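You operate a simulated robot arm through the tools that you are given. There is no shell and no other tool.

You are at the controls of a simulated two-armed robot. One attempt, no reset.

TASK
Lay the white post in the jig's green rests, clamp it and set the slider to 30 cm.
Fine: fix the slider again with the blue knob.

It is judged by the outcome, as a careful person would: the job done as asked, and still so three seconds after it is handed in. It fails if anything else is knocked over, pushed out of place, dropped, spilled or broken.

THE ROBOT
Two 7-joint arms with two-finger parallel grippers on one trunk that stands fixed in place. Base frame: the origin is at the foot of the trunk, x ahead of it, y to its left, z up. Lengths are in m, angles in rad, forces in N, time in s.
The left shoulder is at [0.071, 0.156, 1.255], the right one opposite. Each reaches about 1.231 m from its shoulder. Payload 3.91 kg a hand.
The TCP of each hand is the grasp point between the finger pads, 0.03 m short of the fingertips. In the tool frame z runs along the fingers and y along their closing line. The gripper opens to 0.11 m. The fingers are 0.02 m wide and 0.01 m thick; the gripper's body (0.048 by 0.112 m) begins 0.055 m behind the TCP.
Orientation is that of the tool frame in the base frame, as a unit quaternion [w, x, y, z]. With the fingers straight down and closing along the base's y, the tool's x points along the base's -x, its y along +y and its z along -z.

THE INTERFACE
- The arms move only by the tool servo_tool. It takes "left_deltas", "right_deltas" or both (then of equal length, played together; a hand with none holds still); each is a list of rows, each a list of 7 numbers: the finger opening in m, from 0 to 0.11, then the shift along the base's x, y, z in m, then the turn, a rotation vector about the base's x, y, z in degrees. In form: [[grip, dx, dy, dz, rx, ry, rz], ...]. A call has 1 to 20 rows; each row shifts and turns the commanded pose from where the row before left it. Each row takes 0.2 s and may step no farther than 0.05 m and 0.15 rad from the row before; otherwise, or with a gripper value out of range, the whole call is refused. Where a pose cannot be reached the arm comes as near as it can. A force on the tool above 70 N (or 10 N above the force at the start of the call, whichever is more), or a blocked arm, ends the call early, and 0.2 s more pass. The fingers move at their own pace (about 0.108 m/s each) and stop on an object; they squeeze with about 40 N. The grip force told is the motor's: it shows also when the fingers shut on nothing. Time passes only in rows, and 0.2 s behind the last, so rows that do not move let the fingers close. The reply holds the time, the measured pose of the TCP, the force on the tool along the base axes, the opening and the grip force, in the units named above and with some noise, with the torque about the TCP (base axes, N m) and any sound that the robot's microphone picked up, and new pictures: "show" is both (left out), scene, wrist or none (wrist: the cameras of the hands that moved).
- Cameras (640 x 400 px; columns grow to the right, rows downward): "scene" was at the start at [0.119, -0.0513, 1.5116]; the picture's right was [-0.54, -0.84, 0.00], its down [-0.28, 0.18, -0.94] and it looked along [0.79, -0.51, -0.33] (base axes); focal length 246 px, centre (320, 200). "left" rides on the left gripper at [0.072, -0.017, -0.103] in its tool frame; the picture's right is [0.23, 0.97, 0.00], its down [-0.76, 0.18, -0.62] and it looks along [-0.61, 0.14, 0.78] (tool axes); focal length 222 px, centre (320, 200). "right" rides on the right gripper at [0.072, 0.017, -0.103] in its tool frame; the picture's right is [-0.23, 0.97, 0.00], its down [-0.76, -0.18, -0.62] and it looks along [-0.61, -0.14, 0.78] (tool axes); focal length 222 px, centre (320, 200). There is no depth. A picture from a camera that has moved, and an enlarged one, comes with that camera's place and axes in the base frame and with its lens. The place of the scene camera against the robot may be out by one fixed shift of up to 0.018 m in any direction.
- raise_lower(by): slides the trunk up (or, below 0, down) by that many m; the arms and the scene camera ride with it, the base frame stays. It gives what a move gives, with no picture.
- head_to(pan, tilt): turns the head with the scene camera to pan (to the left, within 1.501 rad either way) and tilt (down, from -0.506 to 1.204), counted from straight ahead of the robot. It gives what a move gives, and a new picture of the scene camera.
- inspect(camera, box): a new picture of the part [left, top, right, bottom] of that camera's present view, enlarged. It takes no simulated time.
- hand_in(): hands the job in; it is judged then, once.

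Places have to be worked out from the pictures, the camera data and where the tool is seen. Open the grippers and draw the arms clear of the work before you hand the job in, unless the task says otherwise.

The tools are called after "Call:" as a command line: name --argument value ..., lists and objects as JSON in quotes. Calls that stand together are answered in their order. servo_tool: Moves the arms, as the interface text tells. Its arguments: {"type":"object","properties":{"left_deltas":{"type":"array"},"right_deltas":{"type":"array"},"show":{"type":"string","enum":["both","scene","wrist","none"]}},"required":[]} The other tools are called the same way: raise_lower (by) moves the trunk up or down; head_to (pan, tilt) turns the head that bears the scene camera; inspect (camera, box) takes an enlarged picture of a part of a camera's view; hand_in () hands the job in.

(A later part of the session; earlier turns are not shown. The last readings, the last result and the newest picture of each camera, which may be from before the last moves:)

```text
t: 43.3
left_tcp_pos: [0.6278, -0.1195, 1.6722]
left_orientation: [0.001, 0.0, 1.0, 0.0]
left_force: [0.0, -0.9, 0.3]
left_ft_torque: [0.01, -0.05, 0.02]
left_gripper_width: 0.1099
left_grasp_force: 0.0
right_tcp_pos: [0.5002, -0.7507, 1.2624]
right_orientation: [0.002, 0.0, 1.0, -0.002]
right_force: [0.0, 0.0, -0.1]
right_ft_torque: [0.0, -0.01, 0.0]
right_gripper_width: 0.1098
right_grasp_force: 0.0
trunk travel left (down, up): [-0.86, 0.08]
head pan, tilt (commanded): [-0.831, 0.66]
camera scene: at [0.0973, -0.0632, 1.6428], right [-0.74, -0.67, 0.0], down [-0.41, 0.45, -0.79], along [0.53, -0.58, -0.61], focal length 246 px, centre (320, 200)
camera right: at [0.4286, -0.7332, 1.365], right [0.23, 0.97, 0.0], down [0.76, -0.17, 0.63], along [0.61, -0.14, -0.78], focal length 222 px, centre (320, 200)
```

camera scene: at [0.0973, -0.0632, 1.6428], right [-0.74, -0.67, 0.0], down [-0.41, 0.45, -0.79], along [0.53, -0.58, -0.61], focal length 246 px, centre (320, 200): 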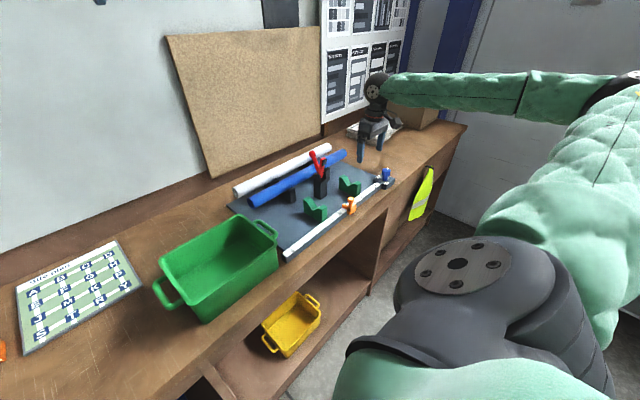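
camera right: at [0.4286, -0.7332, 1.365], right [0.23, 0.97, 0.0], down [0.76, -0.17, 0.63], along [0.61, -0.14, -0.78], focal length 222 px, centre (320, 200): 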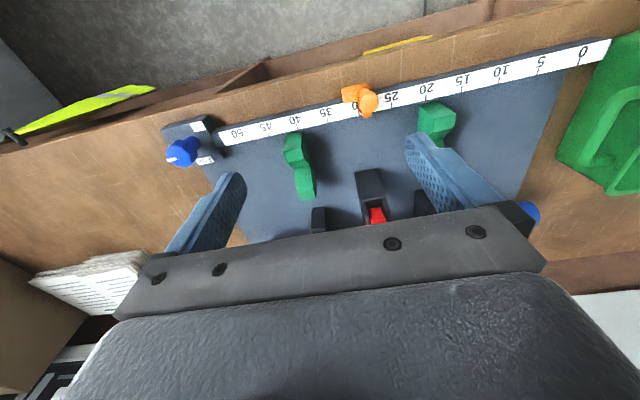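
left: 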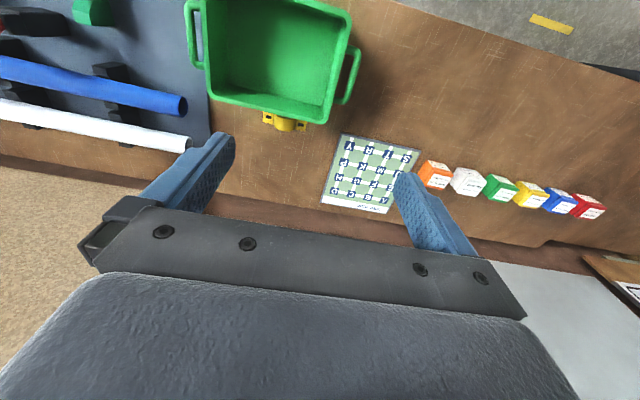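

The hand is straight again. I'll zoom in to confirm the knob, slider and jig position.

Call:
inspect --camera "right" --box '[150, 70, 410, 220]'

Call:
inspect --camera "right" --box '[150, 100, 260, 170]'

```text
2.46 times, centred on (280, 145) of right
camera zoom: at [0.4286, -0.7332, 1.365], right [0.23, 0.97, 0.0], down [0.76, -0.17, 0.63], along [0.61, -0.14, -0.78], focal length 547 px, centre (418, 335)
```

zoom: 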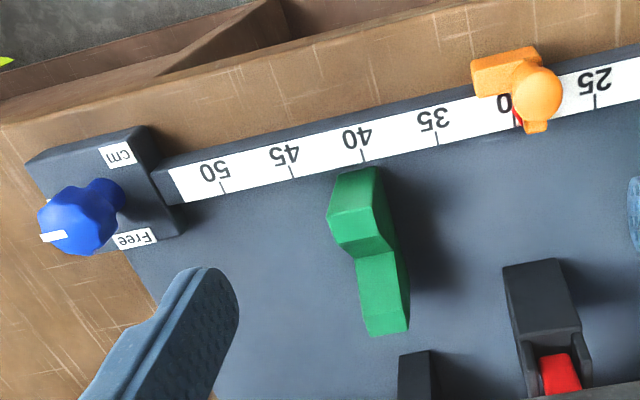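

```text
5.71 times, centred on (205, 135) of right
camera zoom: at [0.4286, -0.7332, 1.365], right [0.23, 0.97, 0.0], down [0.76, -0.17, 0.63], along [0.61, -0.14, -0.78], focal length 1269 px, centre (977, 571)
```

zoom: 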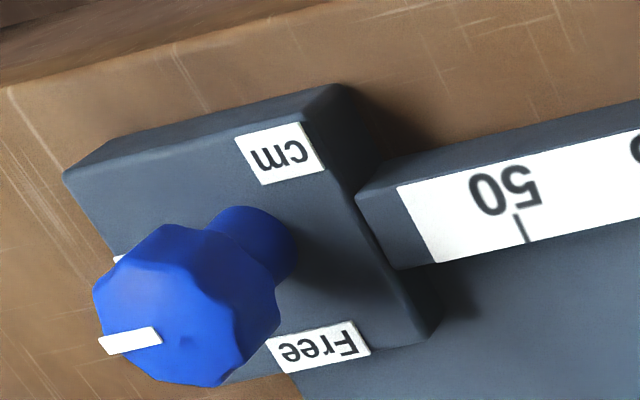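

The 50 tick is where it was, the pointer is on Fix and the slider is still at 30. Next I'll rise and move over the rack to measure the post.

Call:
servo_tool --right_deltas '[[0.11, 0.0, 0.02, 0.04, 0, 0, 0], [0.11, 0.0, 0.02, 0.04, 0, 0, 0], [0.11, 0.03, 0.02, 0.03, 0, 0, 0], [0.11, 0.04, 0.02, 0.01, 0, 0, 0], [0.11, 0.04, 0.02, 0, 0, 0, 0], [0.11, 0.04, 0.02, 0, 0, 0, 0], [0.11, 0.04, 0.01, 0, 0, 0, 0]]' --show "both"

Call:
inspect --camera "right" --box '[100, 40, 540, 260]'

```text
t: 44.9
left_tcp_pos: [0.6317, -0.1216, 1.6708]
left_orientation: [-0.001, 0.001, 1.0, 0.0]
left_force: [0.0, -0.6, 0.4]
left_ft_torque: [0.02, -0.02, -0.01]
left_gripper_width: 0.1102
left_grasp_force: 0.0
right_tcp_pos: [0.6958, -0.6235, 1.3794]
right_orientation: [0.0, 0.002, 1.0, -0.002]
right_force: [0.7, -0.8, -0.5]
right_ft_torque: [-0.01, -0.01, -0.01]
right_gripper_width: 0.1099
right_grasp_force: 0.0
trunk travel left (down, up): [-0.86, 0.08]
head pan, tilt (commanded): [-0.831, 0.66]
camera scene: at [0.1016, -0.0635, 1.6425], right [-0.74, -0.67, 0.0], down [-0.41, 0.45, -0.79], along [0.53, -0.58, -0.61], focal length 246 px, centre (320, 200)
camera right: at [0.6239, -0.6063, 1.4824], right [0.23, 0.97, 0.0], down [0.76, -0.18, 0.62], along [0.61, -0.14, -0.78], focal length 222 px, centre (320, 200)
```

scene: 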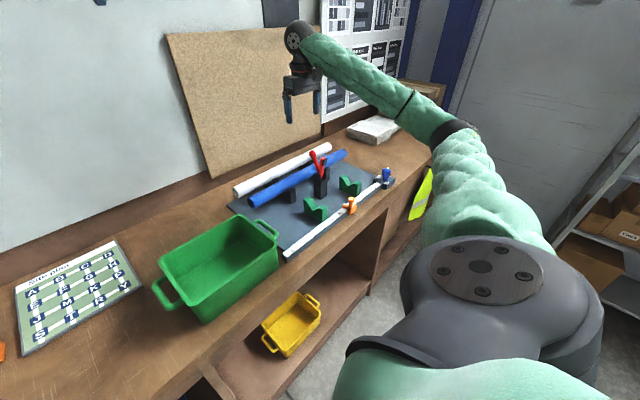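
right: 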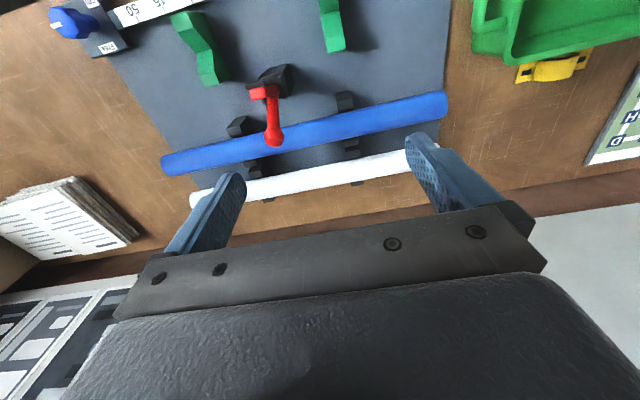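

```text
1.45 times, centred on (320, 150) of right
camera zoom: at [0.6239, -0.6063, 1.4824], right [0.23, 0.97, 0.0], down [0.76, -0.18, 0.62], along [0.61, -0.14, -0.78], focal length 323 px, centre (320, 273)
```

zoom: 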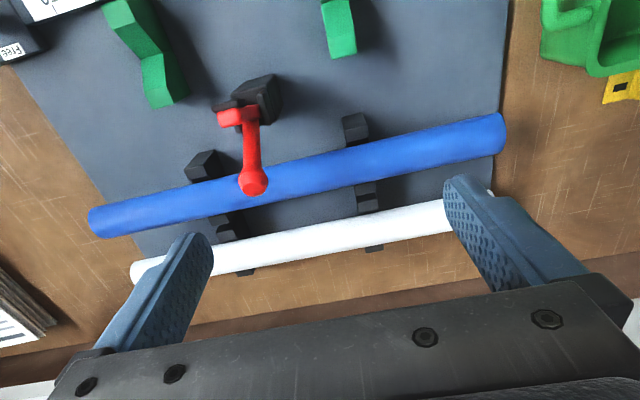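

Both posts and the lever show clearly. I'll take a second view for triangulation, further forward.

Call:
inspect --camera "right" --box '[180, 60, 320, 220]'

Call:
inspect --camera "right" --box '[310, 60, 460, 200]'

Call:
servo_tool --right_deltas '[[0.11, 0.04, -0.01, 0, 0, 0, 0], [0.11, 0.04, -0.01, 0, 0, 0, 0], [0.11, 0.02, -0.01, 0, 0, 0, 0]]' --show "both"

```text
2.50 times, centred on (250, 140) of right
camera zoom: at [0.6239, -0.6063, 1.4824], right [0.23, 0.97, 0.0], down [0.76, -0.18, 0.62], along [0.61, -0.14, -0.78], focal length 555 px, centre (495, 350)
```

zoom: 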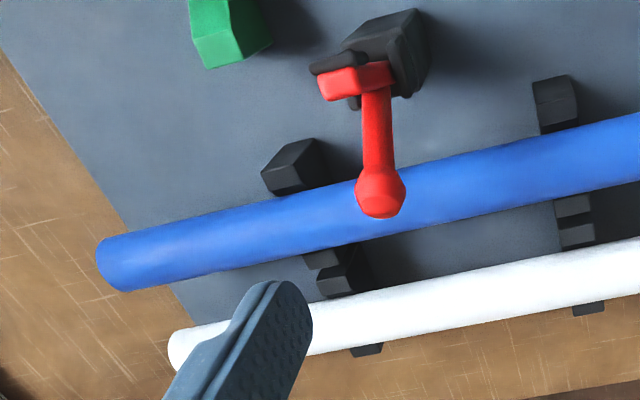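

```text
2.86 times, centred on (385, 130) of right
camera zoom: at [0.6239, -0.6063, 1.4824], right [0.23, 0.97, 0.0], down [0.76, -0.18, 0.62], along [0.61, -0.14, -0.78], focal length 635 px, centre (134, 400)
```

zoom: 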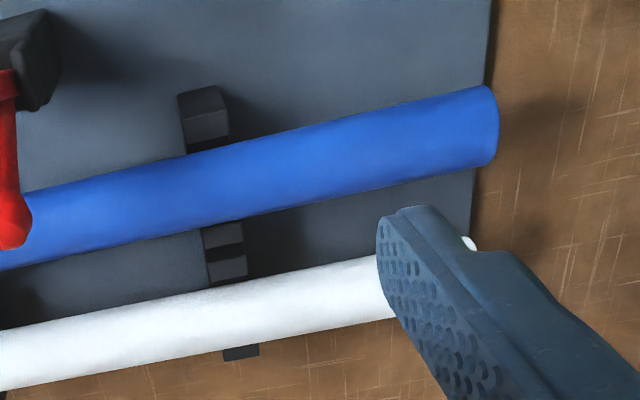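

```text
t: 45.7
left_tcp_pos: [0.628, -0.1224, 1.6715]
left_orientation: [0.0, 0.0, 1.0, 0.0]
left_force: [-0.8, 1.4, -0.2]
left_ft_torque: [0.03, 0.01, -0.01]
left_gripper_width: 0.11
left_grasp_force: 0.1
right_tcp_pos: [0.7935, -0.6554, 1.3809]
right_orientation: [0.0, 0.001, 1.0, -0.001]
right_force: [0.5, -0.2, 0.5]
right_ft_torque: [0.02, -0.02, 0.02]
right_gripper_width: 0.1101
right_grasp_force: 0.1
trunk travel left (down, up): [-0.86, 0.08]
head pan, tilt (commanded): [-0.831, 0.66]
camera scene: at [0.0982, -0.0652, 1.6427], right [-0.74, -0.67, 0.0], down [-0.41, 0.45, -0.79], along [0.53, -0.58, -0.61], focal length 246 px, centre (320, 200)
camera right: at [0.7208, -0.6376, 1.4832], right [0.23, 0.97, 0.0], down [0.76, -0.18, 0.62], along [0.61, -0.14, -0.78], focal length 222 px, centre (320, 200)
```

scene: 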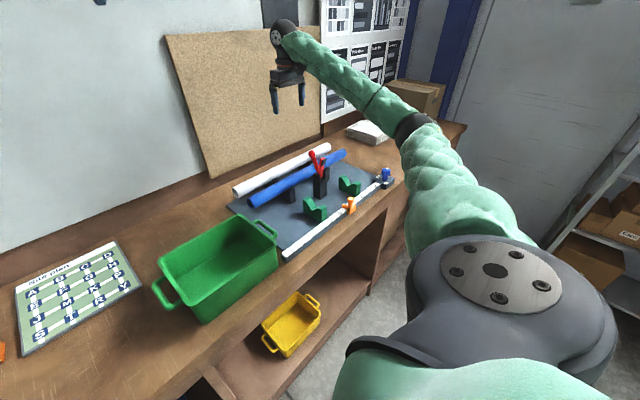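
right: 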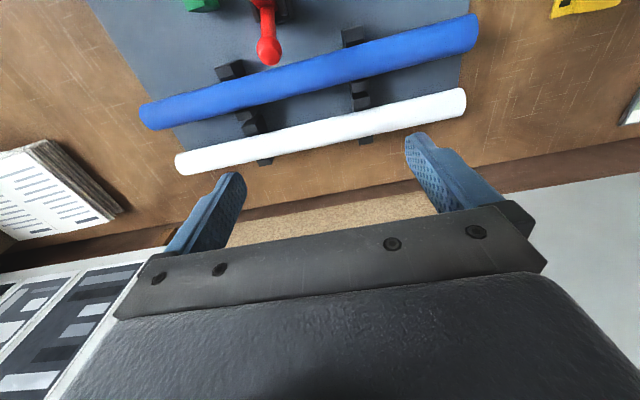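

Call:
inspect --camera "right" --box '[120, 0, 330, 180]'

Call:
inspect --camera "right" --box '[300, 0, 510, 150]'

```text
2.22 times, centred on (225, 90) of right
camera zoom: at [0.7208, -0.6376, 1.4832], right [0.23, 0.97, 0.0], down [0.76, -0.18, 0.62], along [0.61, -0.14, -0.78], focal length 494 px, centre (531, 444)
```

zoom: 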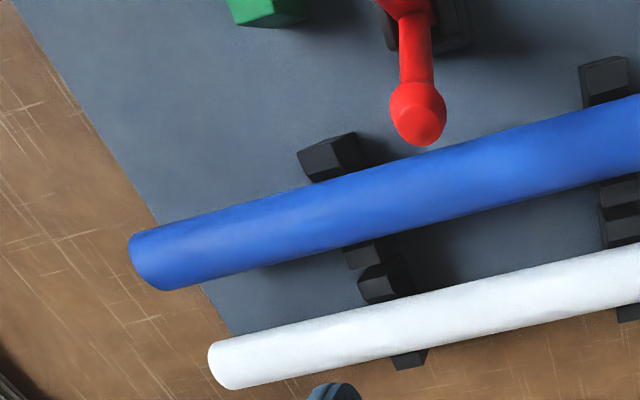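

```text
2.67 times, centred on (405, 75) of right
camera zoom: at [0.7208, -0.6376, 1.4832], right [0.23, 0.97, 0.0], down [0.76, -0.18, 0.62], along [0.61, -0.14, -0.78], focal length 592 px, centre (93, 533)
```

zoom: 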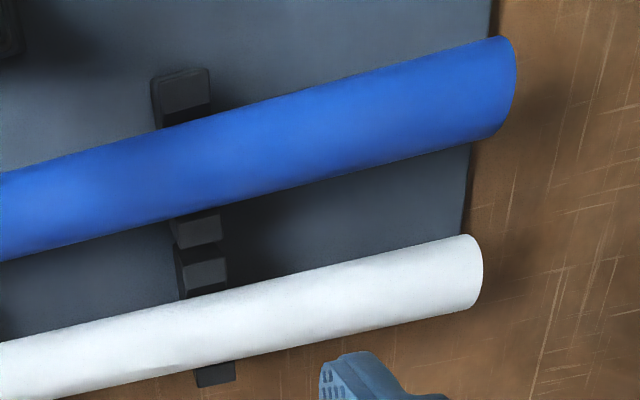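

The white post's axis is about x≈0.88, z≈1.065, its ends are at y≈-0.42 and -0.98, and it is ~0.045 m thick. The blue post is at x≈0.783. I'll bring the left hand's camera low at the +y end, looking along -y, for a profile of the rests, clamp and posts.

Call:
servo_tool --left_deltas '[[0.11, 0.002, -0.006, -0.027, 0, 0, -7.5], [0.11, 0.002, -0.006, -0.027, 0, 0, -7.5], [0.11, 0.002, -0.006, -0.027, 0, 0, -7.5], [0.11, 0.002, -0.006, -0.027, 0, 0, -7.5], [0.11, 0.002, -0.006, -0.027, 0, 0, -7.5], [0.11, 0.002, -0.006, -0.027, 0, 0, -7.5], [0.11, 0.002, -0.006, -0.027, 0, 0, -7.5], [0.11, 0.002, -0.006, -0.027, 0, 0, -7.5], [0.11, 0.002, -0.006, -0.027, 0, 0, -7.5], [0.11, 0.002, -0.006, -0.027, 0, 0, -7.5], [0.11, 0.002, -0.006, -0.027, 0, 0, -7.5], [0.11, 0.002, -0.006, -0.027, 0, 0, -7.5]]' --show "both"

```text
t: 48.3
left_tcp_pos: [0.6497, -0.1863, 1.3834]
left_orientation: [0.0, 0.643, 0.765, 0.0]
left_force: [1.1, 0.0, 0.4]
left_ft_torque: [-0.01, -0.02, 0.0]
left_gripper_width: 0.1098
left_grasp_force: 0.0
left hand out of reach, approached as far as the arm can: row 11, 12
right_tcp_pos: [0.7946, -0.6539, 1.3812]
right_orientation: [0.001, 0.0, 1.0, -0.001]
right_force: [0.4, 0.2, -0.3]
right_ft_torque: [0.02, -0.05, 0.0]
right_gripper_width: 0.1099
right_grasp_force: 0.0
trunk travel left (down, up): [-0.86, 0.08]
head pan, tilt (commanded): [-0.831, 0.66]
camera scene: at [0.099, -0.0644, 1.6427], right [-0.74, -0.67, 0.0], down [-0.41, 0.45, -0.79], along [0.53, -0.58, -0.61], focal length 246 px, centre (320, 200)
camera left: at [0.6202, -0.1172, 1.4867], right [0.92, 0.39, 0.0], down [0.31, -0.72, 0.62], along [0.24, -0.57, -0.78], focal length 222 px, centre (320, 200)
```

scene: 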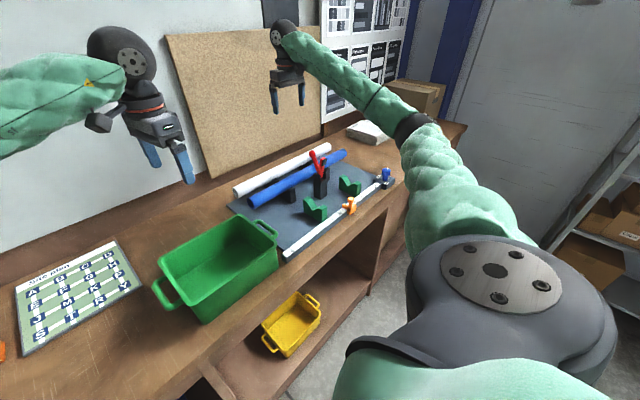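
left: 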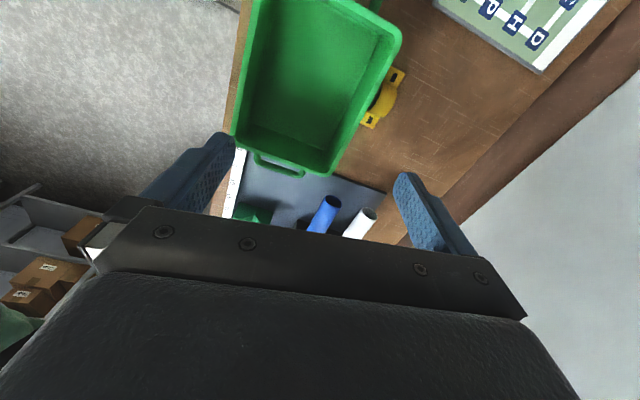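

The left wrist stops near -80°, which is fine. I'll back off a little in yaw and tilt the hand up about x so its camera looks more level along the jig, in small steps.

Call:
servo_tool --left_deltas '[[0.11, 0, 0, 0, 0, 0, 7.5], [0.11, 0, 0, 0, 0, 0, 5], [0.11, 0, -0.005, -0.015, -7, 0, 0], [0.11, 0, -0.005, -0.015, -7, 0, 0], [0.11, 0, -0.005, -0.015, -7, 0, 0]]' --show "both"

```text
t: 49.5
left_tcp_pos: [0.6494, -0.2019, 1.3393]
left_orientation: [0.101, 0.547, 0.817, -0.153]
left_force: [-0.1, 0.0, 0.0]
left_ft_torque: [-0.03, 0.0, 0.03]
left_gripper_width: 0.1101
left_grasp_force: 0.0
right_tcp_pos: [0.7945, -0.6548, 1.3805]
right_orientation: [0.001, 0.001, 1.0, -0.001]
right_force: [-0.2, 0.1, -0.4]
right_ft_torque: [0.0, 0.0, -0.02]
right_gripper_width: 0.1099
right_grasp_force: 0.1
trunk travel left (down, up): [-0.86, 0.08]
head pan, tilt (commanded): [-0.831, 0.66]
camera scene: at [0.0997, -0.064, 1.6427], right [-0.74, -0.67, 0.0], down [-0.41, 0.45, -0.79], along [0.53, -0.58, -0.61], focal length 246 px, centre (320, 200)
camera left: at [0.6063, -0.1068, 1.4126], right [0.81, 0.54, -0.21], down [0.46, -0.37, 0.81], along [0.36, -0.76, -0.55], focal length 222 px, centre (320, 200)
```

scene: 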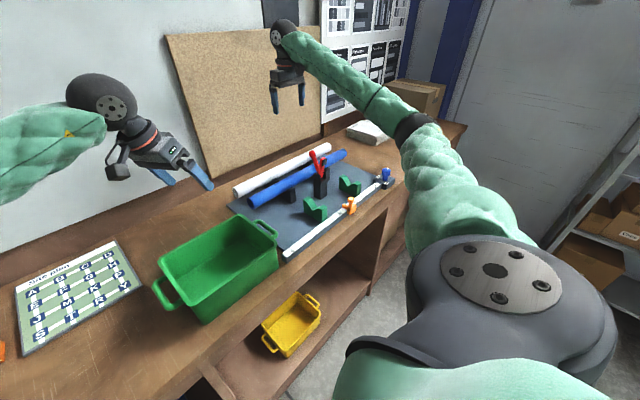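
left: 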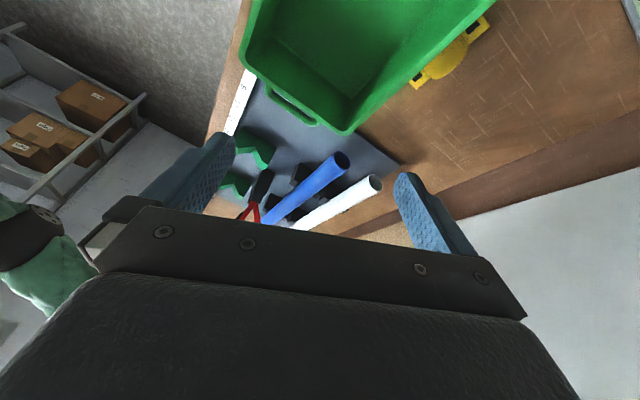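

The rests, clamp and posts come into view. I'll tilt further and lower a bit.

Call:
servo_tool --left_deltas '[[0.11, 0, -0.005, -0.02, -7, 0, 0], [0.11, 0, -0.005, -0.02, -7, 0, 0], [0.11, 0, -0.005, -0.02, -7, 0, 0]]' --show "both"

Call:
inspect --camera "left" --box '[200, 60, 420, 230]'

```text
t: 50.3
left_tcp_pos: [0.6508, -0.2167, 1.2792]
left_orientation: [0.2, 0.518, 0.776, -0.299]
left_force: [0.0, -0.2, 0.0]
left_ft_torque: [0.0, -0.02, 0.01]
left_gripper_width: 0.1101
left_grasp_force: 0.1
right_tcp_pos: [0.7935, -0.6539, 1.3812]
right_orientation: [0.001, 0.0, 1.0, -0.001]
right_force: [-0.6, 0.6, -0.3]
right_ft_torque: [0.02, -0.03, 0.01]
right_gripper_width: 0.1099
right_grasp_force: 0.0
trunk travel left (down, up): [-0.86, 0.08]
head pan, tilt (commanded): [-0.831, 0.66]
camera scene: at [0.0997, -0.0642, 1.6427], right [-0.74, -0.67, 0.0], down [-0.41, 0.45, -0.79], along [0.53, -0.58, -0.61], focal length 246 px, centre (320, 200)
camera left: at [0.6074, -0.1013, 1.3146], right [0.81, 0.43, -0.39], down [0.46, -0.05, 0.89], along [0.36, -0.9, -0.24], focal length 222 px, centre (320, 200)
```

scene: 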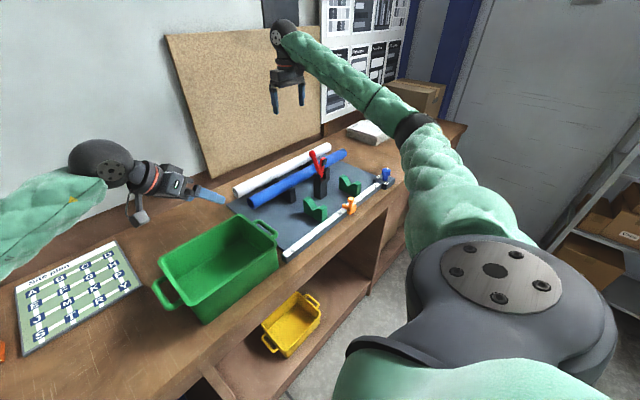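
left: 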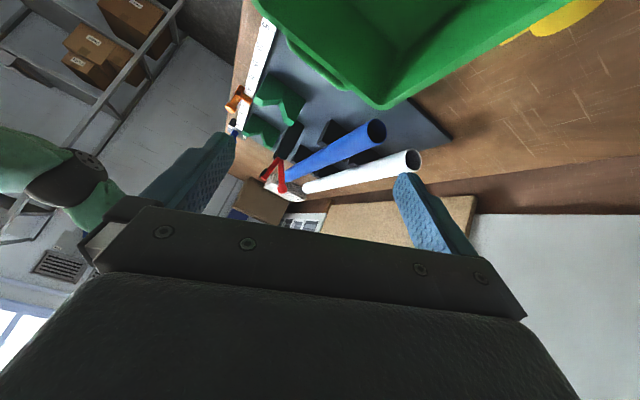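

```text
2.35 times, centred on (310, 145) of left
camera zoom: at [0.6074, -0.1013, 1.3146], right [0.81, 0.43, -0.39], down [0.46, -0.05, 0.89], along [0.36, -0.9, -0.24], focal length 523 px, centre (344, 329)
```

zoom: 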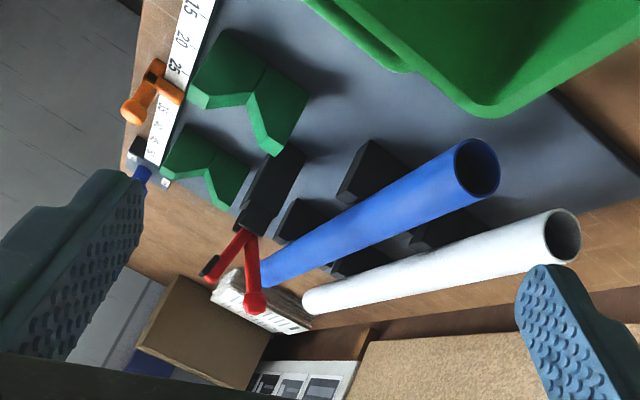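

This gives a good profile view, upside down. I'll zoom in on the rests and the clamp.

Call:
inspect --camera "left" --box '[240, 60, 340, 140]'

Call:
inspect --camera "left" --box '[240, 120, 340, 200]'

```text
5.00 times, centred on (290, 100) of left
camera zoom: at [0.6074, -0.1013, 1.3146], right [0.81, 0.43, -0.39], down [0.46, -0.05, 0.89], along [0.36, -0.9, -0.24], focal length 1111 px, centre (470, 700)
```

zoom: 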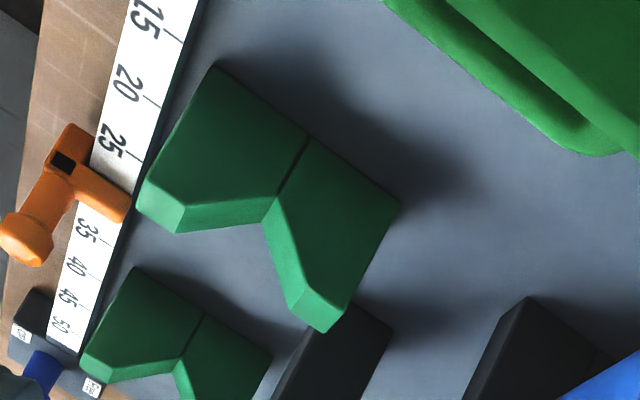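

```text
5.00 times, centred on (290, 160) of left
camera zoom: at [0.6074, -0.1013, 1.3146], right [0.81, 0.43, -0.39], down [0.46, -0.05, 0.89], along [0.36, -0.9, -0.24], focal length 1111 px, centre (470, 400)
```

zoom: 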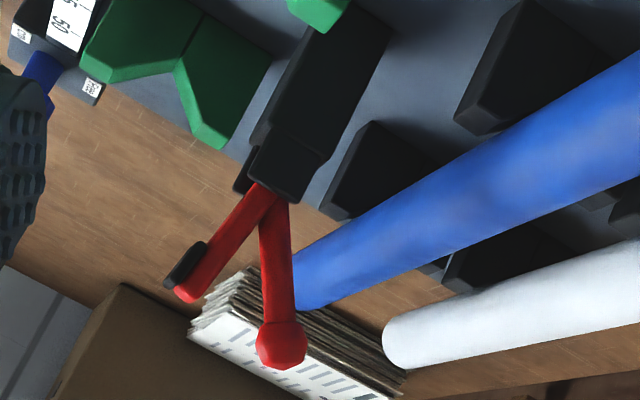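

The geometry is now clear. The rests are 45° V's with their valley at x≈0.617, z≈1.028, at y≈-0.577 to -0.604 and about -0.80 to -0.83. The clamp is at y≈-0.70, with its ball at (0.733,-0.699,1.183) and its pad raised at x≈0.667. I'll grip the white post at y≈-0.645, clear of the clamp, with the fingers closing along x, so I'm turning the right hand to +90° over it.

Call:
servo_tool --right_deltas '[[0.11, 0.002, 0, -0.002, 0, 0, 7.5], [0.11, 0.002, 0, -0.002, 0, 0, 7.5], [0.11, 0.002, 0, -0.002, 0, 0, 7.5], [0.11, 0.002, 0, -0.002, 0, 0, 7.5], [0.11, 0.002, 0, -0.002, 0, 0, 7.5], [0.11, 0.002, 0, -0.002, 0, 0, 7.5], [0.11, 0.002, 0, -0.002, 0, 0, 7.5], [0.11, 0.002, 0, -0.002, 0, 0, 7.5], [0.11, 0.002, 0, -0.002, 0, 0, 7.5], [0.11, 0.002, 0, -0.002, 0, 0, 7.5], [0.11, 0.002, 0, -0.002, 0, 0, 7.5], [0.11, 0.002, 0, -0.002, 0, 0, 7.5]]' --show "both"

```text
t: 52.9
left_tcp_pos: [0.6508, -0.2164, 1.2777]
left_orientation: [0.199, 0.519, 0.776, -0.298]
left_force: [-0.1, 1.0, 0.6]
left_ft_torque: [0.03, 0.01, 0.0]
left_gripper_width: 0.1101
left_grasp_force: 0.0
right_tcp_pos: [0.8176, -0.6548, 1.3558]
right_orientation: [-0.001, 0.707, -0.707, -0.001]
right_force: [-0.9, -0.1, 0.3]
right_ft_torque: [0.0, 0.02, -0.01]
right_gripper_width: 0.1099
right_grasp_force: 0.1
trunk travel left (down, up): [-0.86, 0.08]
head pan, tilt (commanded): [-0.831, 0.66]
camera scene: at [0.0996, -0.0646, 1.6426], right [-0.74, -0.67, 0.0], down [-0.41, 0.45, -0.79], along [0.53, -0.58, -0.61], focal length 246 px, centre (320, 200)
camera right: at [0.8015, -0.7265, 1.4583], right [-0.97, 0.23, 0.0], down [0.18, 0.76, 0.62], along [0.14, 0.61, -0.78], focal length 222 px, centre (320, 200)
```

scene: 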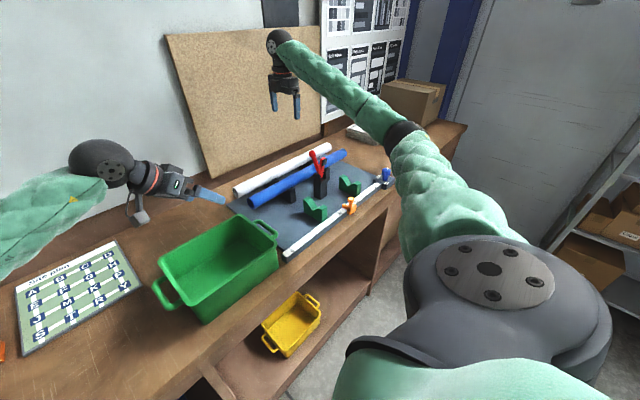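
right: 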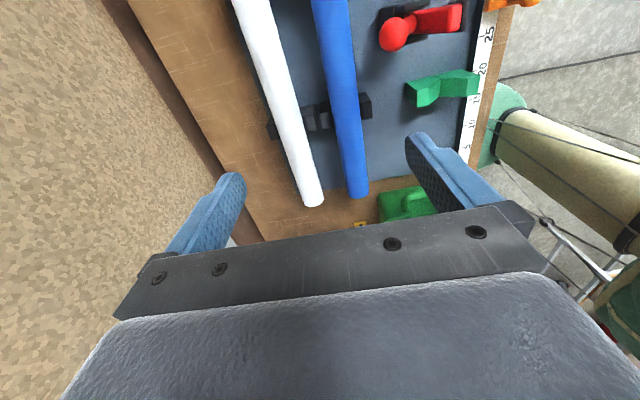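

The +90° pose is reached. I'll zoom this view to refine the white post's x.

Call:
inspect --camera "right" --box '[220, 0, 400, 210]'

```text
1.90 times, centred on (310, 105) of right
camera zoom: at [0.8015, -0.7265, 1.4583], right [-0.97, 0.23, 0.0], down [0.18, 0.76, 0.62], along [0.14, 0.61, -0.78], focal length 423 px, centre (339, 381)
```

zoom: 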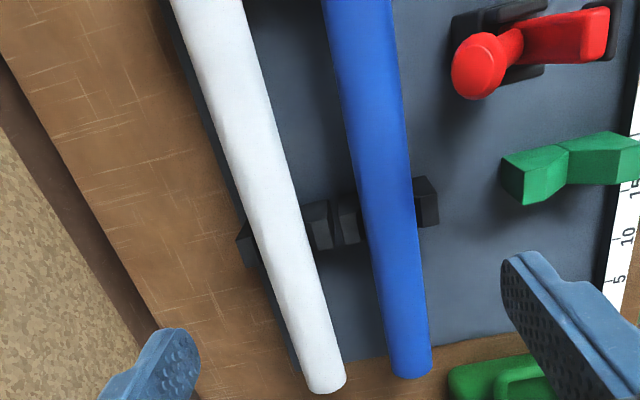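

Refined post x ≈ 0.886. I'll move above the grip point at y≈-0.645, z≈1.20 and check reach and alignment.

Call:
servo_tool --right_deltas '[[0.1, 0.017, 0.0025, -0.03, 0, 0, 0], [0.1, 0.017, 0.0025, -0.04, 0, 0, 0], [0.09, 0.017, 0.0025, -0.04, 0, 0, 0], [0.09, 0.0165, 0.0025, -0.045, 0, 0, 0]]' --show "both"

Call:
inspect --camera "right" --box '[200, 60, 460, 220]'

Call:
inspect --camera "left" --box '[220, 80, 440, 220]'

```text
t: 53.9
left_tcp_pos: [0.652, -0.2166, 1.2764]
left_orientation: [0.199, 0.519, 0.776, -0.298]
left_force: [0.2, 0.0, 0.1]
left_ft_torque: [-0.02, 0.0, -0.04]
left_gripper_width: 0.1099
left_grasp_force: 0.0
right_tcp_pos: [0.8844, -0.6435, 1.1996]
right_orientation: [0.001, -0.707, 0.708, 0.0]
right_force: [-0.1, -0.6, -0.3]
right_ft_torque: [-0.05, 0.03, 0.0]
right_gripper_width: 0.0902
right_grasp_force: 0.1
trunk travel left (down, up): [-0.86, 0.08]
head pan, tilt (commanded): [-0.831, 0.66]
camera scene: at [0.1016, -0.0648, 1.6425], right [-0.74, -0.67, 0.0], down [-0.41, 0.45, -0.79], along [0.53, -0.58, -0.61], focal length 246 px, centre (320, 200)
camera right: at [0.8688, -0.7151, 1.3024], right [-0.97, 0.23, 0.0], down [0.18, 0.76, 0.62], along [0.14, 0.61, -0.78], focal length 222 px, centre (320, 200)
```

scene: 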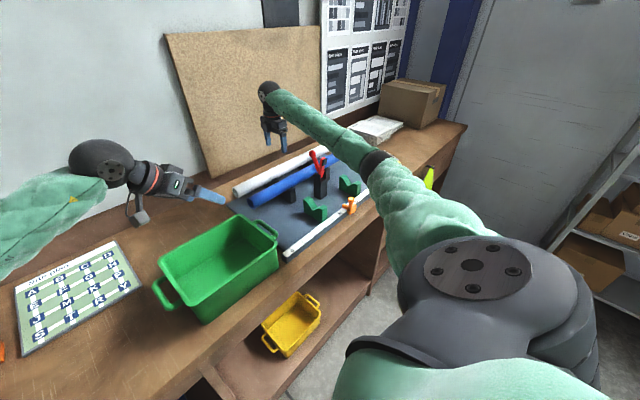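
right: 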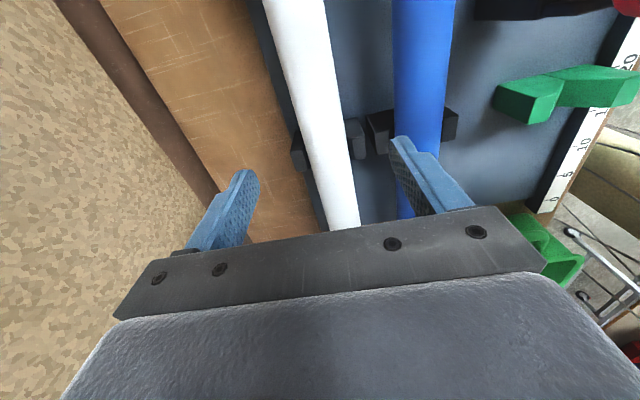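

```text
2.46 times, centred on (330, 140) of right
camera zoom: at [0.8688, -0.7151, 1.3024], right [-0.97, 0.23, 0.0], down [0.18, 0.76, 0.62], along [0.14, 0.61, -0.78], focal length 547 px, centre (295, 348)
```

zoom: 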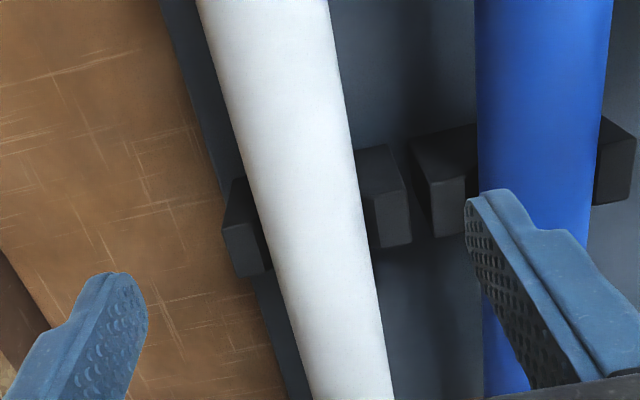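

```text
2.86 times, centred on (330, 150) of left
camera zoom: at [0.6087, -0.1019, 1.3137], right [0.81, 0.43, -0.39], down [0.46, -0.06, 0.89], along [0.36, -0.9, -0.24], focal length 635 px, centre (291, 343)
```

zoom: 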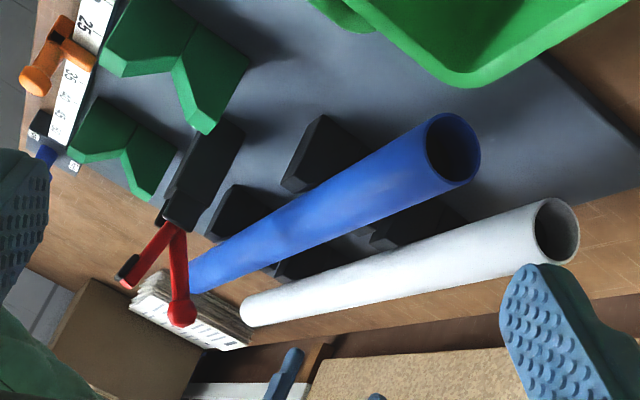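

The hand is aligned with the post to within ~1 mm. I'll descend to the post's axis height.

Call:
servo_tool --right_deltas '[[0.09, 0.001, 0, -0.035, 0, 0, 0], [0.09, 0, 0, -0.035, 0, 0, 0], [0.09, 0, 0, -0.035, 0, 0, 0], [0.09, 0, 0, -0.025, 0, 0, 0], [0.09, 0, 0, 0, 0, 0, 0]]' --show "both"

Call:
inspect --camera "right" --box '[200, 60, 460, 220]'

Call:
inspect --camera "left" --box '[220, 80, 440, 220]'

```text
t: 55.1
left_tcp_pos: [0.6503, -0.2171, 1.2788]
left_orientation: [0.2, 0.519, 0.776, -0.298]
left_force: [-0.1, 0.3, 0.9]
left_ft_torque: [0.01, 0.0, 0.0]
left_gripper_width: 0.1101
left_grasp_force: 0.0
right_tcp_pos: [0.8857, -0.6423, 1.0719]
right_orientation: [0.0, 0.707, -0.707, 0.0]
right_force: [0.0, -0.7, 0.2]
right_ft_torque: [0.02, 0.04, 0.01]
right_gripper_width: 0.0898
right_grasp_force: 0.0
trunk travel left (down, up): [-0.86, 0.08]
head pan, tilt (commanded): [-0.831, 0.66]
camera scene: at [0.0992, -0.0644, 1.6426], right [-0.74, -0.67, 0.0], down [-0.41, 0.45, -0.79], along [0.53, -0.58, -0.61], focal length 246 px, centre (320, 200)
camera right: at [0.8691, -0.7142, 1.1737], right [-0.97, 0.23, 0.0], down [0.18, 0.76, 0.62], along [0.14, 0.61, -0.78], focal length 222 px, centre (320, 200)
```

scene: 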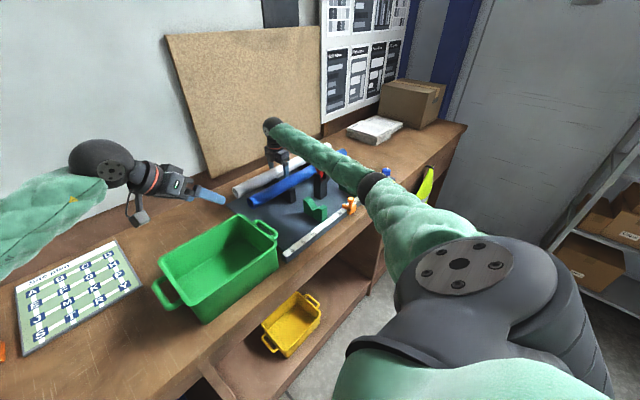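
right: 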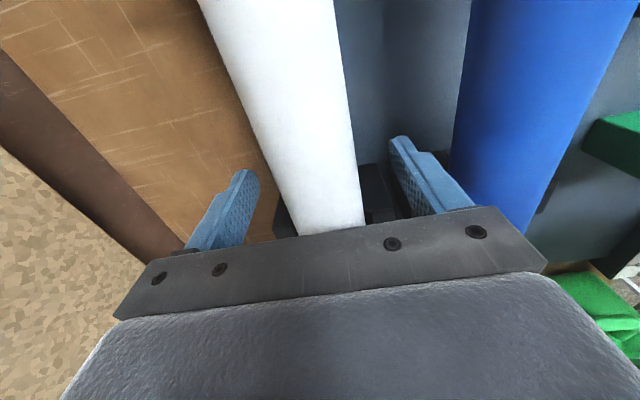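

```text
2.46 times, centred on (330, 140) of right
camera zoom: at [0.8691, -0.7142, 1.1737], right [-0.97, 0.23, 0.0], down [0.18, 0.76, 0.62], along [0.14, 0.61, -0.78], focal length 547 px, centre (295, 348)
```

zoom: 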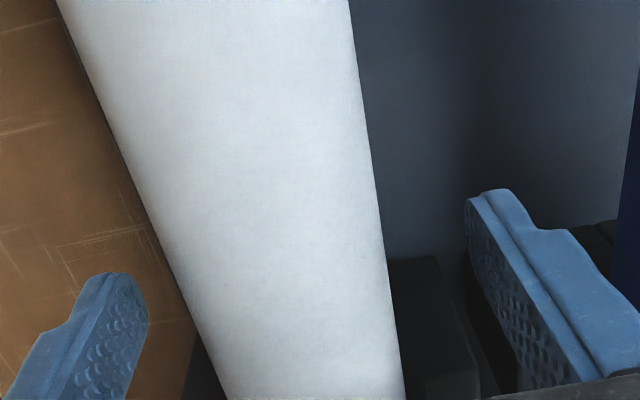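

```text
2.86 times, centred on (330, 150) of left
camera zoom: at [0.6069, -0.1014, 1.3147], right [0.81, 0.43, -0.39], down [0.46, -0.06, 0.89], along [0.36, -0.9, -0.24], focal length 635 px, centre (291, 343)
```

zoom: 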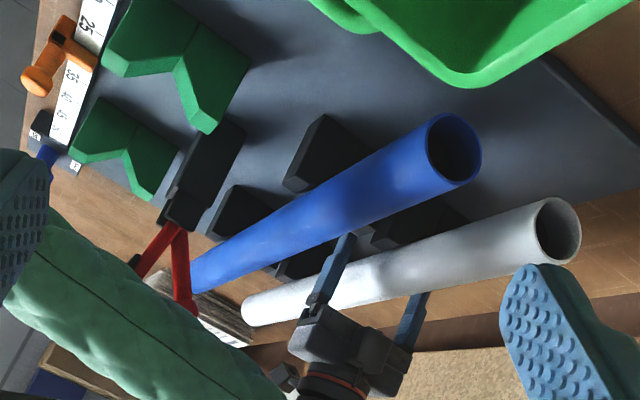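

The fingers straddle the post. The right forearm passes near the clamp's lever ball, so I'll check that clearance in the scene view before closing.

Call:
inspect --camera "scene" --box '[220, 100, 400, 230]'

Call:
inspect --camera "left" --box '[220, 140, 340, 220]'

```text
3.08 times, centred on (310, 165) of scene
camera zoom: at [0.0992, -0.0644, 1.6426], right [-0.74, -0.67, 0.0], down [-0.41, 0.45, -0.79], along [0.53, -0.58, -0.61], focal length 758 px, centre (351, 308)
```

zoom: 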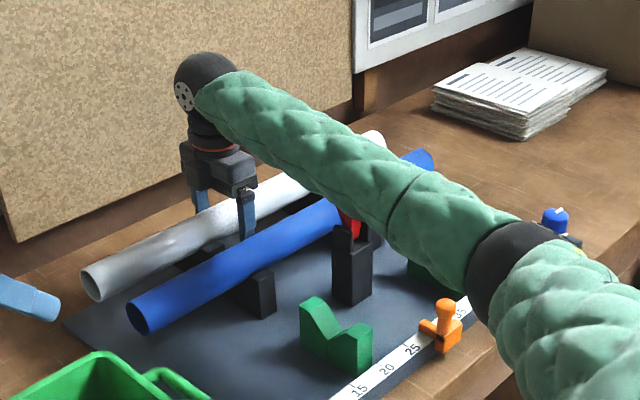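

```text
5.00 times, centred on (280, 180) of left
camera zoom: at [0.6069, -0.1014, 1.3147], right [0.81, 0.43, -0.39], down [0.46, -0.06, 0.89], along [0.36, -0.9, -0.24], focal length 1111 px, centre (520, 300)
```

zoom: 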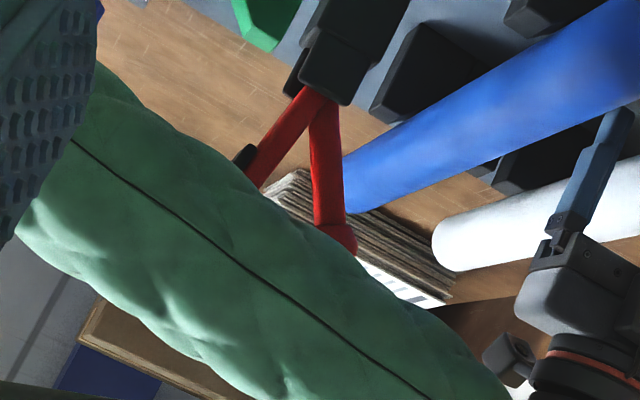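

The forearm runs at y≈-0.615, z≈1.28, about 0.12 m from the ball, so it's clear. I'll close on the post.

Call:
servo_tool --right_deltas '[[0.06, 0, 0, -0.003, 0, 0, 0], [0.02, 0, 0, 0, 0, 0, 0], [0.02, 0, 0, 0, 0, 0, 0], [0.02, 0, 0, 0, 0, 0, 0]]' --show "wrist"

```text
t: 56.1
left_tcp_pos: [0.6503, -0.2175, 1.2788]
left_orientation: [0.199, 0.519, 0.776, -0.298]
left_force: [0.0, 0.5, -0.3]
left_ft_torque: [0.0, -0.01, -0.01]
left_gripper_width: 0.1102
left_grasp_force: 0.0
right_tcp_pos: [0.8861, -0.6427, 1.0674]
right_orientation: [-0.002, 0.707, -0.707, 0.0]
right_force: [5.7, -0.9, 1.8]
right_ft_torque: [-0.01, -0.05, -0.44]
right_gripper_width: 0.0472
right_grasp_force: 40.2
trunk travel left (down, up): [-0.86, 0.08]
head pan, tilt (commanded): [-0.831, 0.66]
camera right: at [0.87, -0.7142, 1.1706], right [-0.97, 0.23, 0.0], down [0.18, 0.76, 0.62], along [0.14, 0.61, -0.78], focal length 222 px, centre (320, 200)
```

right: 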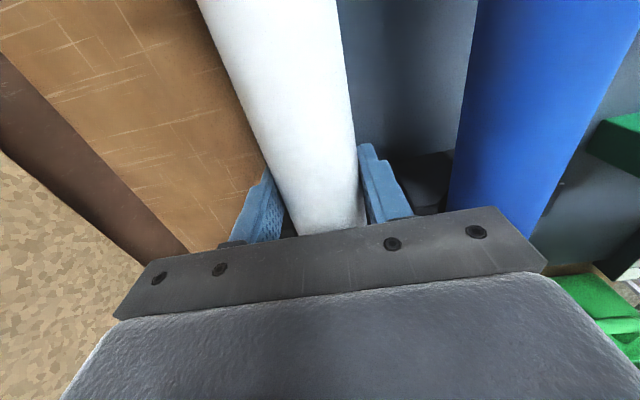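

I've gripped the white post, 0.047 m in diameter. I'll lift it a few cm and check that it hangs level.

Call:
servo_tool --right_deltas '[[0.02, 0, 0, 0.01, 0, 0, 0], [0.02, 0, 0, 0.02, 0, 0, 0], [0.02, 0, 0, 0.03, 0, 0, 0], [0.02, 0, 0, 0, 0, 0, 0]]' --show "both"

Call:
inspect --camera "left" --box '[220, 80, 440, 220]'

Call:
inspect --camera "scene" --box '[220, 100, 400, 230]'

```text
t: 57.1
left_tcp_pos: [0.6506, -0.2167, 1.2776]
left_orientation: [0.198, 0.52, 0.776, -0.299]
left_force: [0.7, 0.1, -0.4]
left_ft_torque: [-0.05, 0.01, 0.02]
left_gripper_width: 0.1101
left_grasp_force: 0.0
right_tcp_pos: [0.8854, -0.6441, 1.1261]
right_orientation: [0.001, -0.707, 0.707, 0.001]
right_force: [0.3, 0.1, -5.6]
right_ft_torque: [0.31, -0.04, 0.03]
right_gripper_width: 0.0474
right_grasp_force: 39.6
trunk travel left (down, up): [-0.86, 0.08]
head pan, tilt (commanded): [-0.831, 0.66]
camera scene: at [0.1004, -0.0653, 1.6425], right [-0.74, -0.67, 0.0], down [-0.41, 0.45, -0.79], along [0.53, -0.58, -0.61], focal length 246 px, centre (320, 200)
camera right: at [0.8692, -0.7155, 1.2295], right [-0.97, 0.23, 0.0], down [0.18, 0.76, 0.63], along [0.14, 0.61, -0.78], focal length 222 px, centre (320, 200)
```

scene: 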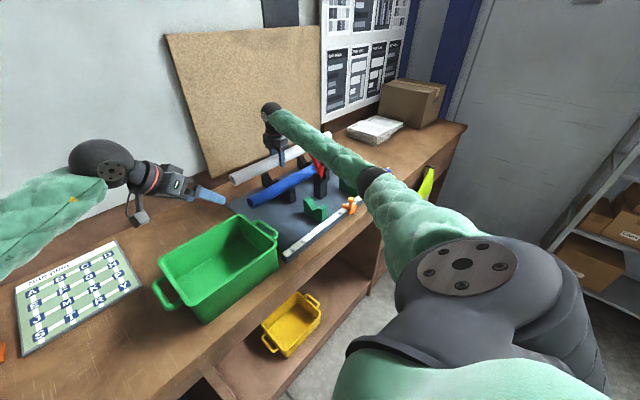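
right: 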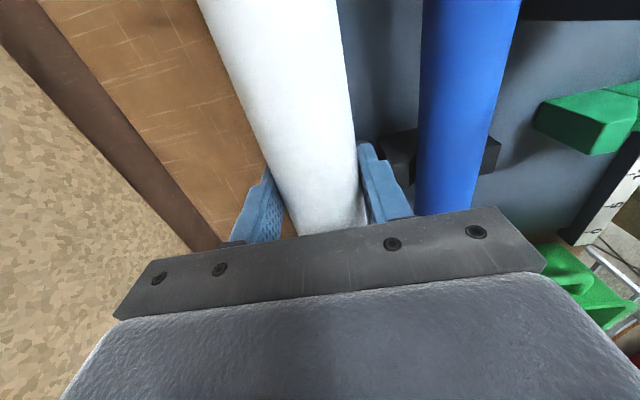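

```text
2.86 times, centred on (330, 150) of left
camera zoom: at [0.6078, -0.1021, 1.3141], right [0.81, 0.43, -0.39], down [0.46, -0.06, 0.89], along [0.36, -0.9, -0.24], focal length 635 px, centre (291, 343)
```

zoom: 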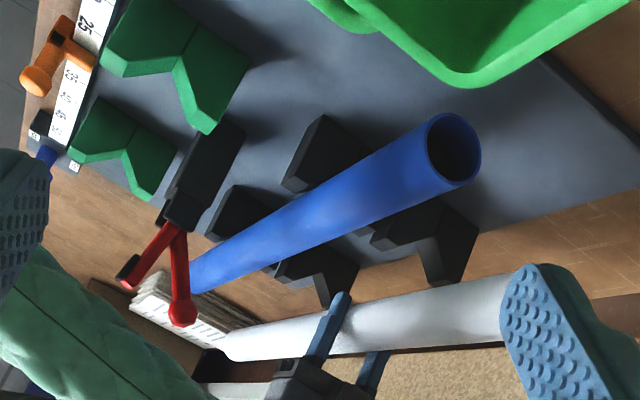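

```text
3.08 times, centred on (310, 165) of scene
camera zoom: at [0.1004, -0.0653, 1.6425], right [-0.74, -0.67, 0.0], down [-0.41, 0.45, -0.79], along [0.53, -0.58, -0.61], focal length 758 px, centre (351, 308)
```

zoom: 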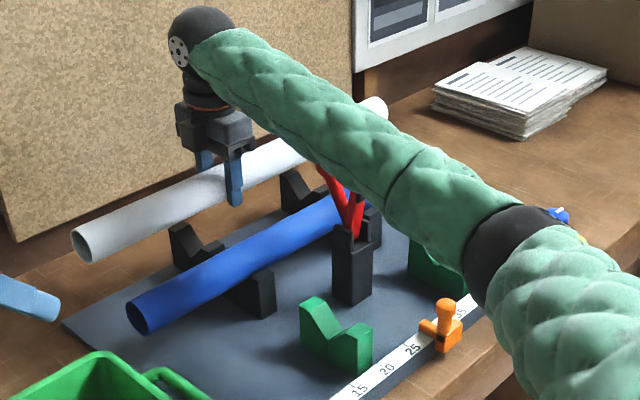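

The post hangs level at 5.6 N with its centre at y≈-0.70. I'll raise the trunk its last 8 cm to lift everything and keep the elbow high, then continue lifting over the clamp.

Call:
raise_lower --by 0.08

Call:
servo_tool --right_deltas '[[0.02, 0, 0, 0.025, 0, 0, 0], [0.02, 0, 0, 0.03, 0, 0, 0], [0.02, 0, 0, 0.025, 0, 0, 0]]' --show "both"

```text
t: 58.2
left_tcp_pos: [0.6509, -0.2175, 1.3571]
left_orientation: [0.198, 0.519, 0.776, -0.298]
left_force: [0.0, -0.1, 0.0]
left_ft_torque: [0.02, 0.02, 0.0]
left_gripper_width: 0.11
left_grasp_force: 0.0
right_tcp_pos: [0.8857, -0.6435, 1.2064]
right_orientation: [0.001, -0.707, 0.707, 0.002]
right_force: [-0.1, 0.0, -6.3]
right_ft_torque: [0.33, -0.03, -0.03]
right_gripper_width: 0.0473
right_grasp_force: 39.5
trunk travel left (down, up): [-0.94, 0.0]
head pan, tilt (commanded): [-0.831, 0.66]
```

```text
t: 59.0
left_tcp_pos: [0.651, -0.217, 1.3578]
left_orientation: [0.198, 0.519, 0.776, -0.298]
left_force: [0.2, 0.4, 0.0]
left_ft_torque: [0.02, -0.04, 0.04]
left_gripper_width: 0.1104
left_grasp_force: 0.0
right_tcp_pos: [0.8866, -0.6437, 1.2887]
right_orientation: [0.0, -0.707, 0.707, 0.0]
right_force: [-0.7, 0.1, -5.7]
right_ft_torque: [0.33, 0.0, 0.0]
right_gripper_width: 0.0471
right_grasp_force: 40.0
trunk travel left (down, up): [-0.94, 0.0]
head pan, tilt (commanded): [-0.831, 0.66]
camera scene: at [0.1001, -0.0648, 1.7225], right [-0.74, -0.67, 0.0], down [-0.41, 0.45, -0.79], along [0.53, -0.58, -0.61], focal length 246 px, centre (320, 200)
camera right: at [0.8701, -0.7164, 1.3911], right [-0.97, 0.23, 0.0], down [0.18, 0.76, 0.63], along [0.14, 0.61, -0.78], focal length 222 px, centre (320, 200)
```

scene: 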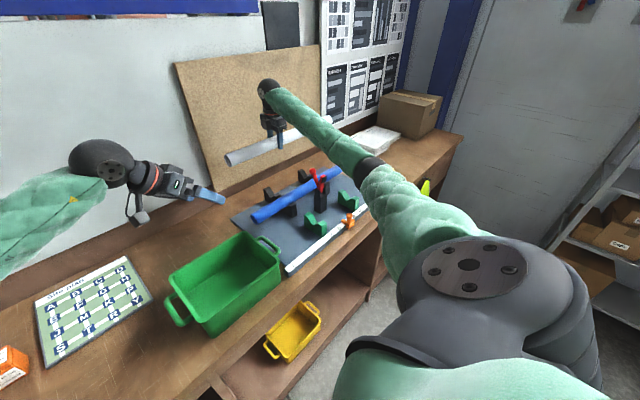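
right: 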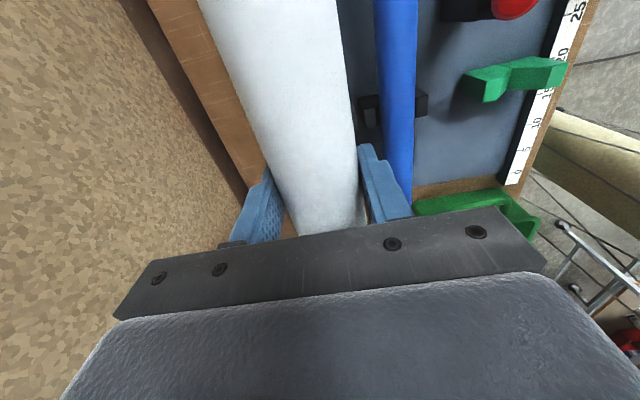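

The post is at z≈1.289, 7 cm above the lever ball. I'll bring it toward the robot in two stages, watching the elbow.

Call:
servo_tool --right_deltas '[[0.02, -0.02, 0, 0, 0, 0, 0], [0.02, -0.03, 0, 0, 0, 0, 0], [0.02, -0.03, 0, 0, 0, 0, 0], [0.02, -0.03, 0, 0, 0, 0, 0], [0.02, -0.025, 0, 0, 0, 0, 0]]' --show "both"

Call:
inspect --camera "scene" --box '[200, 80, 440, 260]'

```text
t: 60.2
left_tcp_pos: [0.6495, -0.2173, 1.3595]
left_orientation: [0.2, 0.519, 0.776, -0.297]
left_force: [0.0, -0.5, -0.3]
left_ft_torque: [0.03, -0.01, -0.01]
left_gripper_width: 0.1103
left_grasp_force: 0.0
right_tcp_pos: [0.7506, -0.6428, 1.2876]
right_orientation: [-0.002, 0.708, -0.706, 0.0]
right_force: [-0.1, 0.5, -5.2]
right_ft_torque: [0.3, -0.01, -0.02]
right_gripper_width: 0.0475
right_grasp_force: 40.0
trunk travel left (down, up): [-0.94, 0.0]
head pan, tilt (commanded): [-0.831, 0.66]
camera scene: at [0.0982, -0.0653, 1.7227], right [-0.74, -0.67, 0.0], down [-0.41, 0.45, -0.79], along [0.53, -0.58, -0.61], focal length 246 px, centre (320, 200)
camera right: at [0.733, -0.7161, 1.3908], right [-0.97, 0.23, 0.0], down [0.18, 0.76, 0.63], along [0.14, 0.61, -0.78], focal length 222 px, centre (320, 200)
```

scene: 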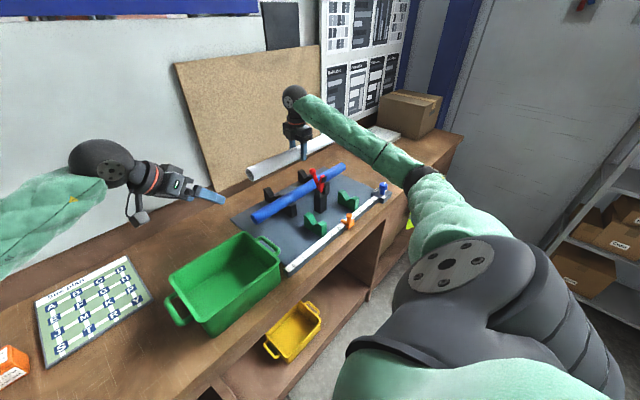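
right: 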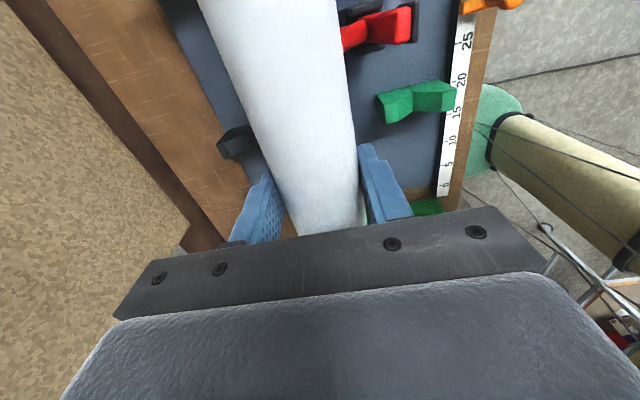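

```text
2.22 times, centred on (320, 170) of scene
camera zoom: at [0.0982, -0.0653, 1.7227], right [-0.74, -0.67, 0.0], down [-0.41, 0.45, -0.79], along [0.53, -0.58, -0.61], focal length 548 px, centre (320, 267)
```

zoom: 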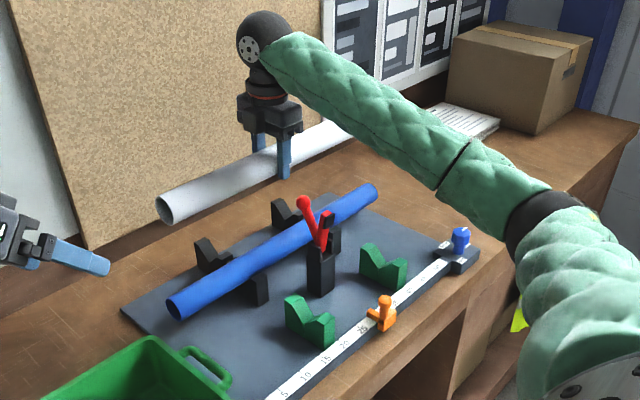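

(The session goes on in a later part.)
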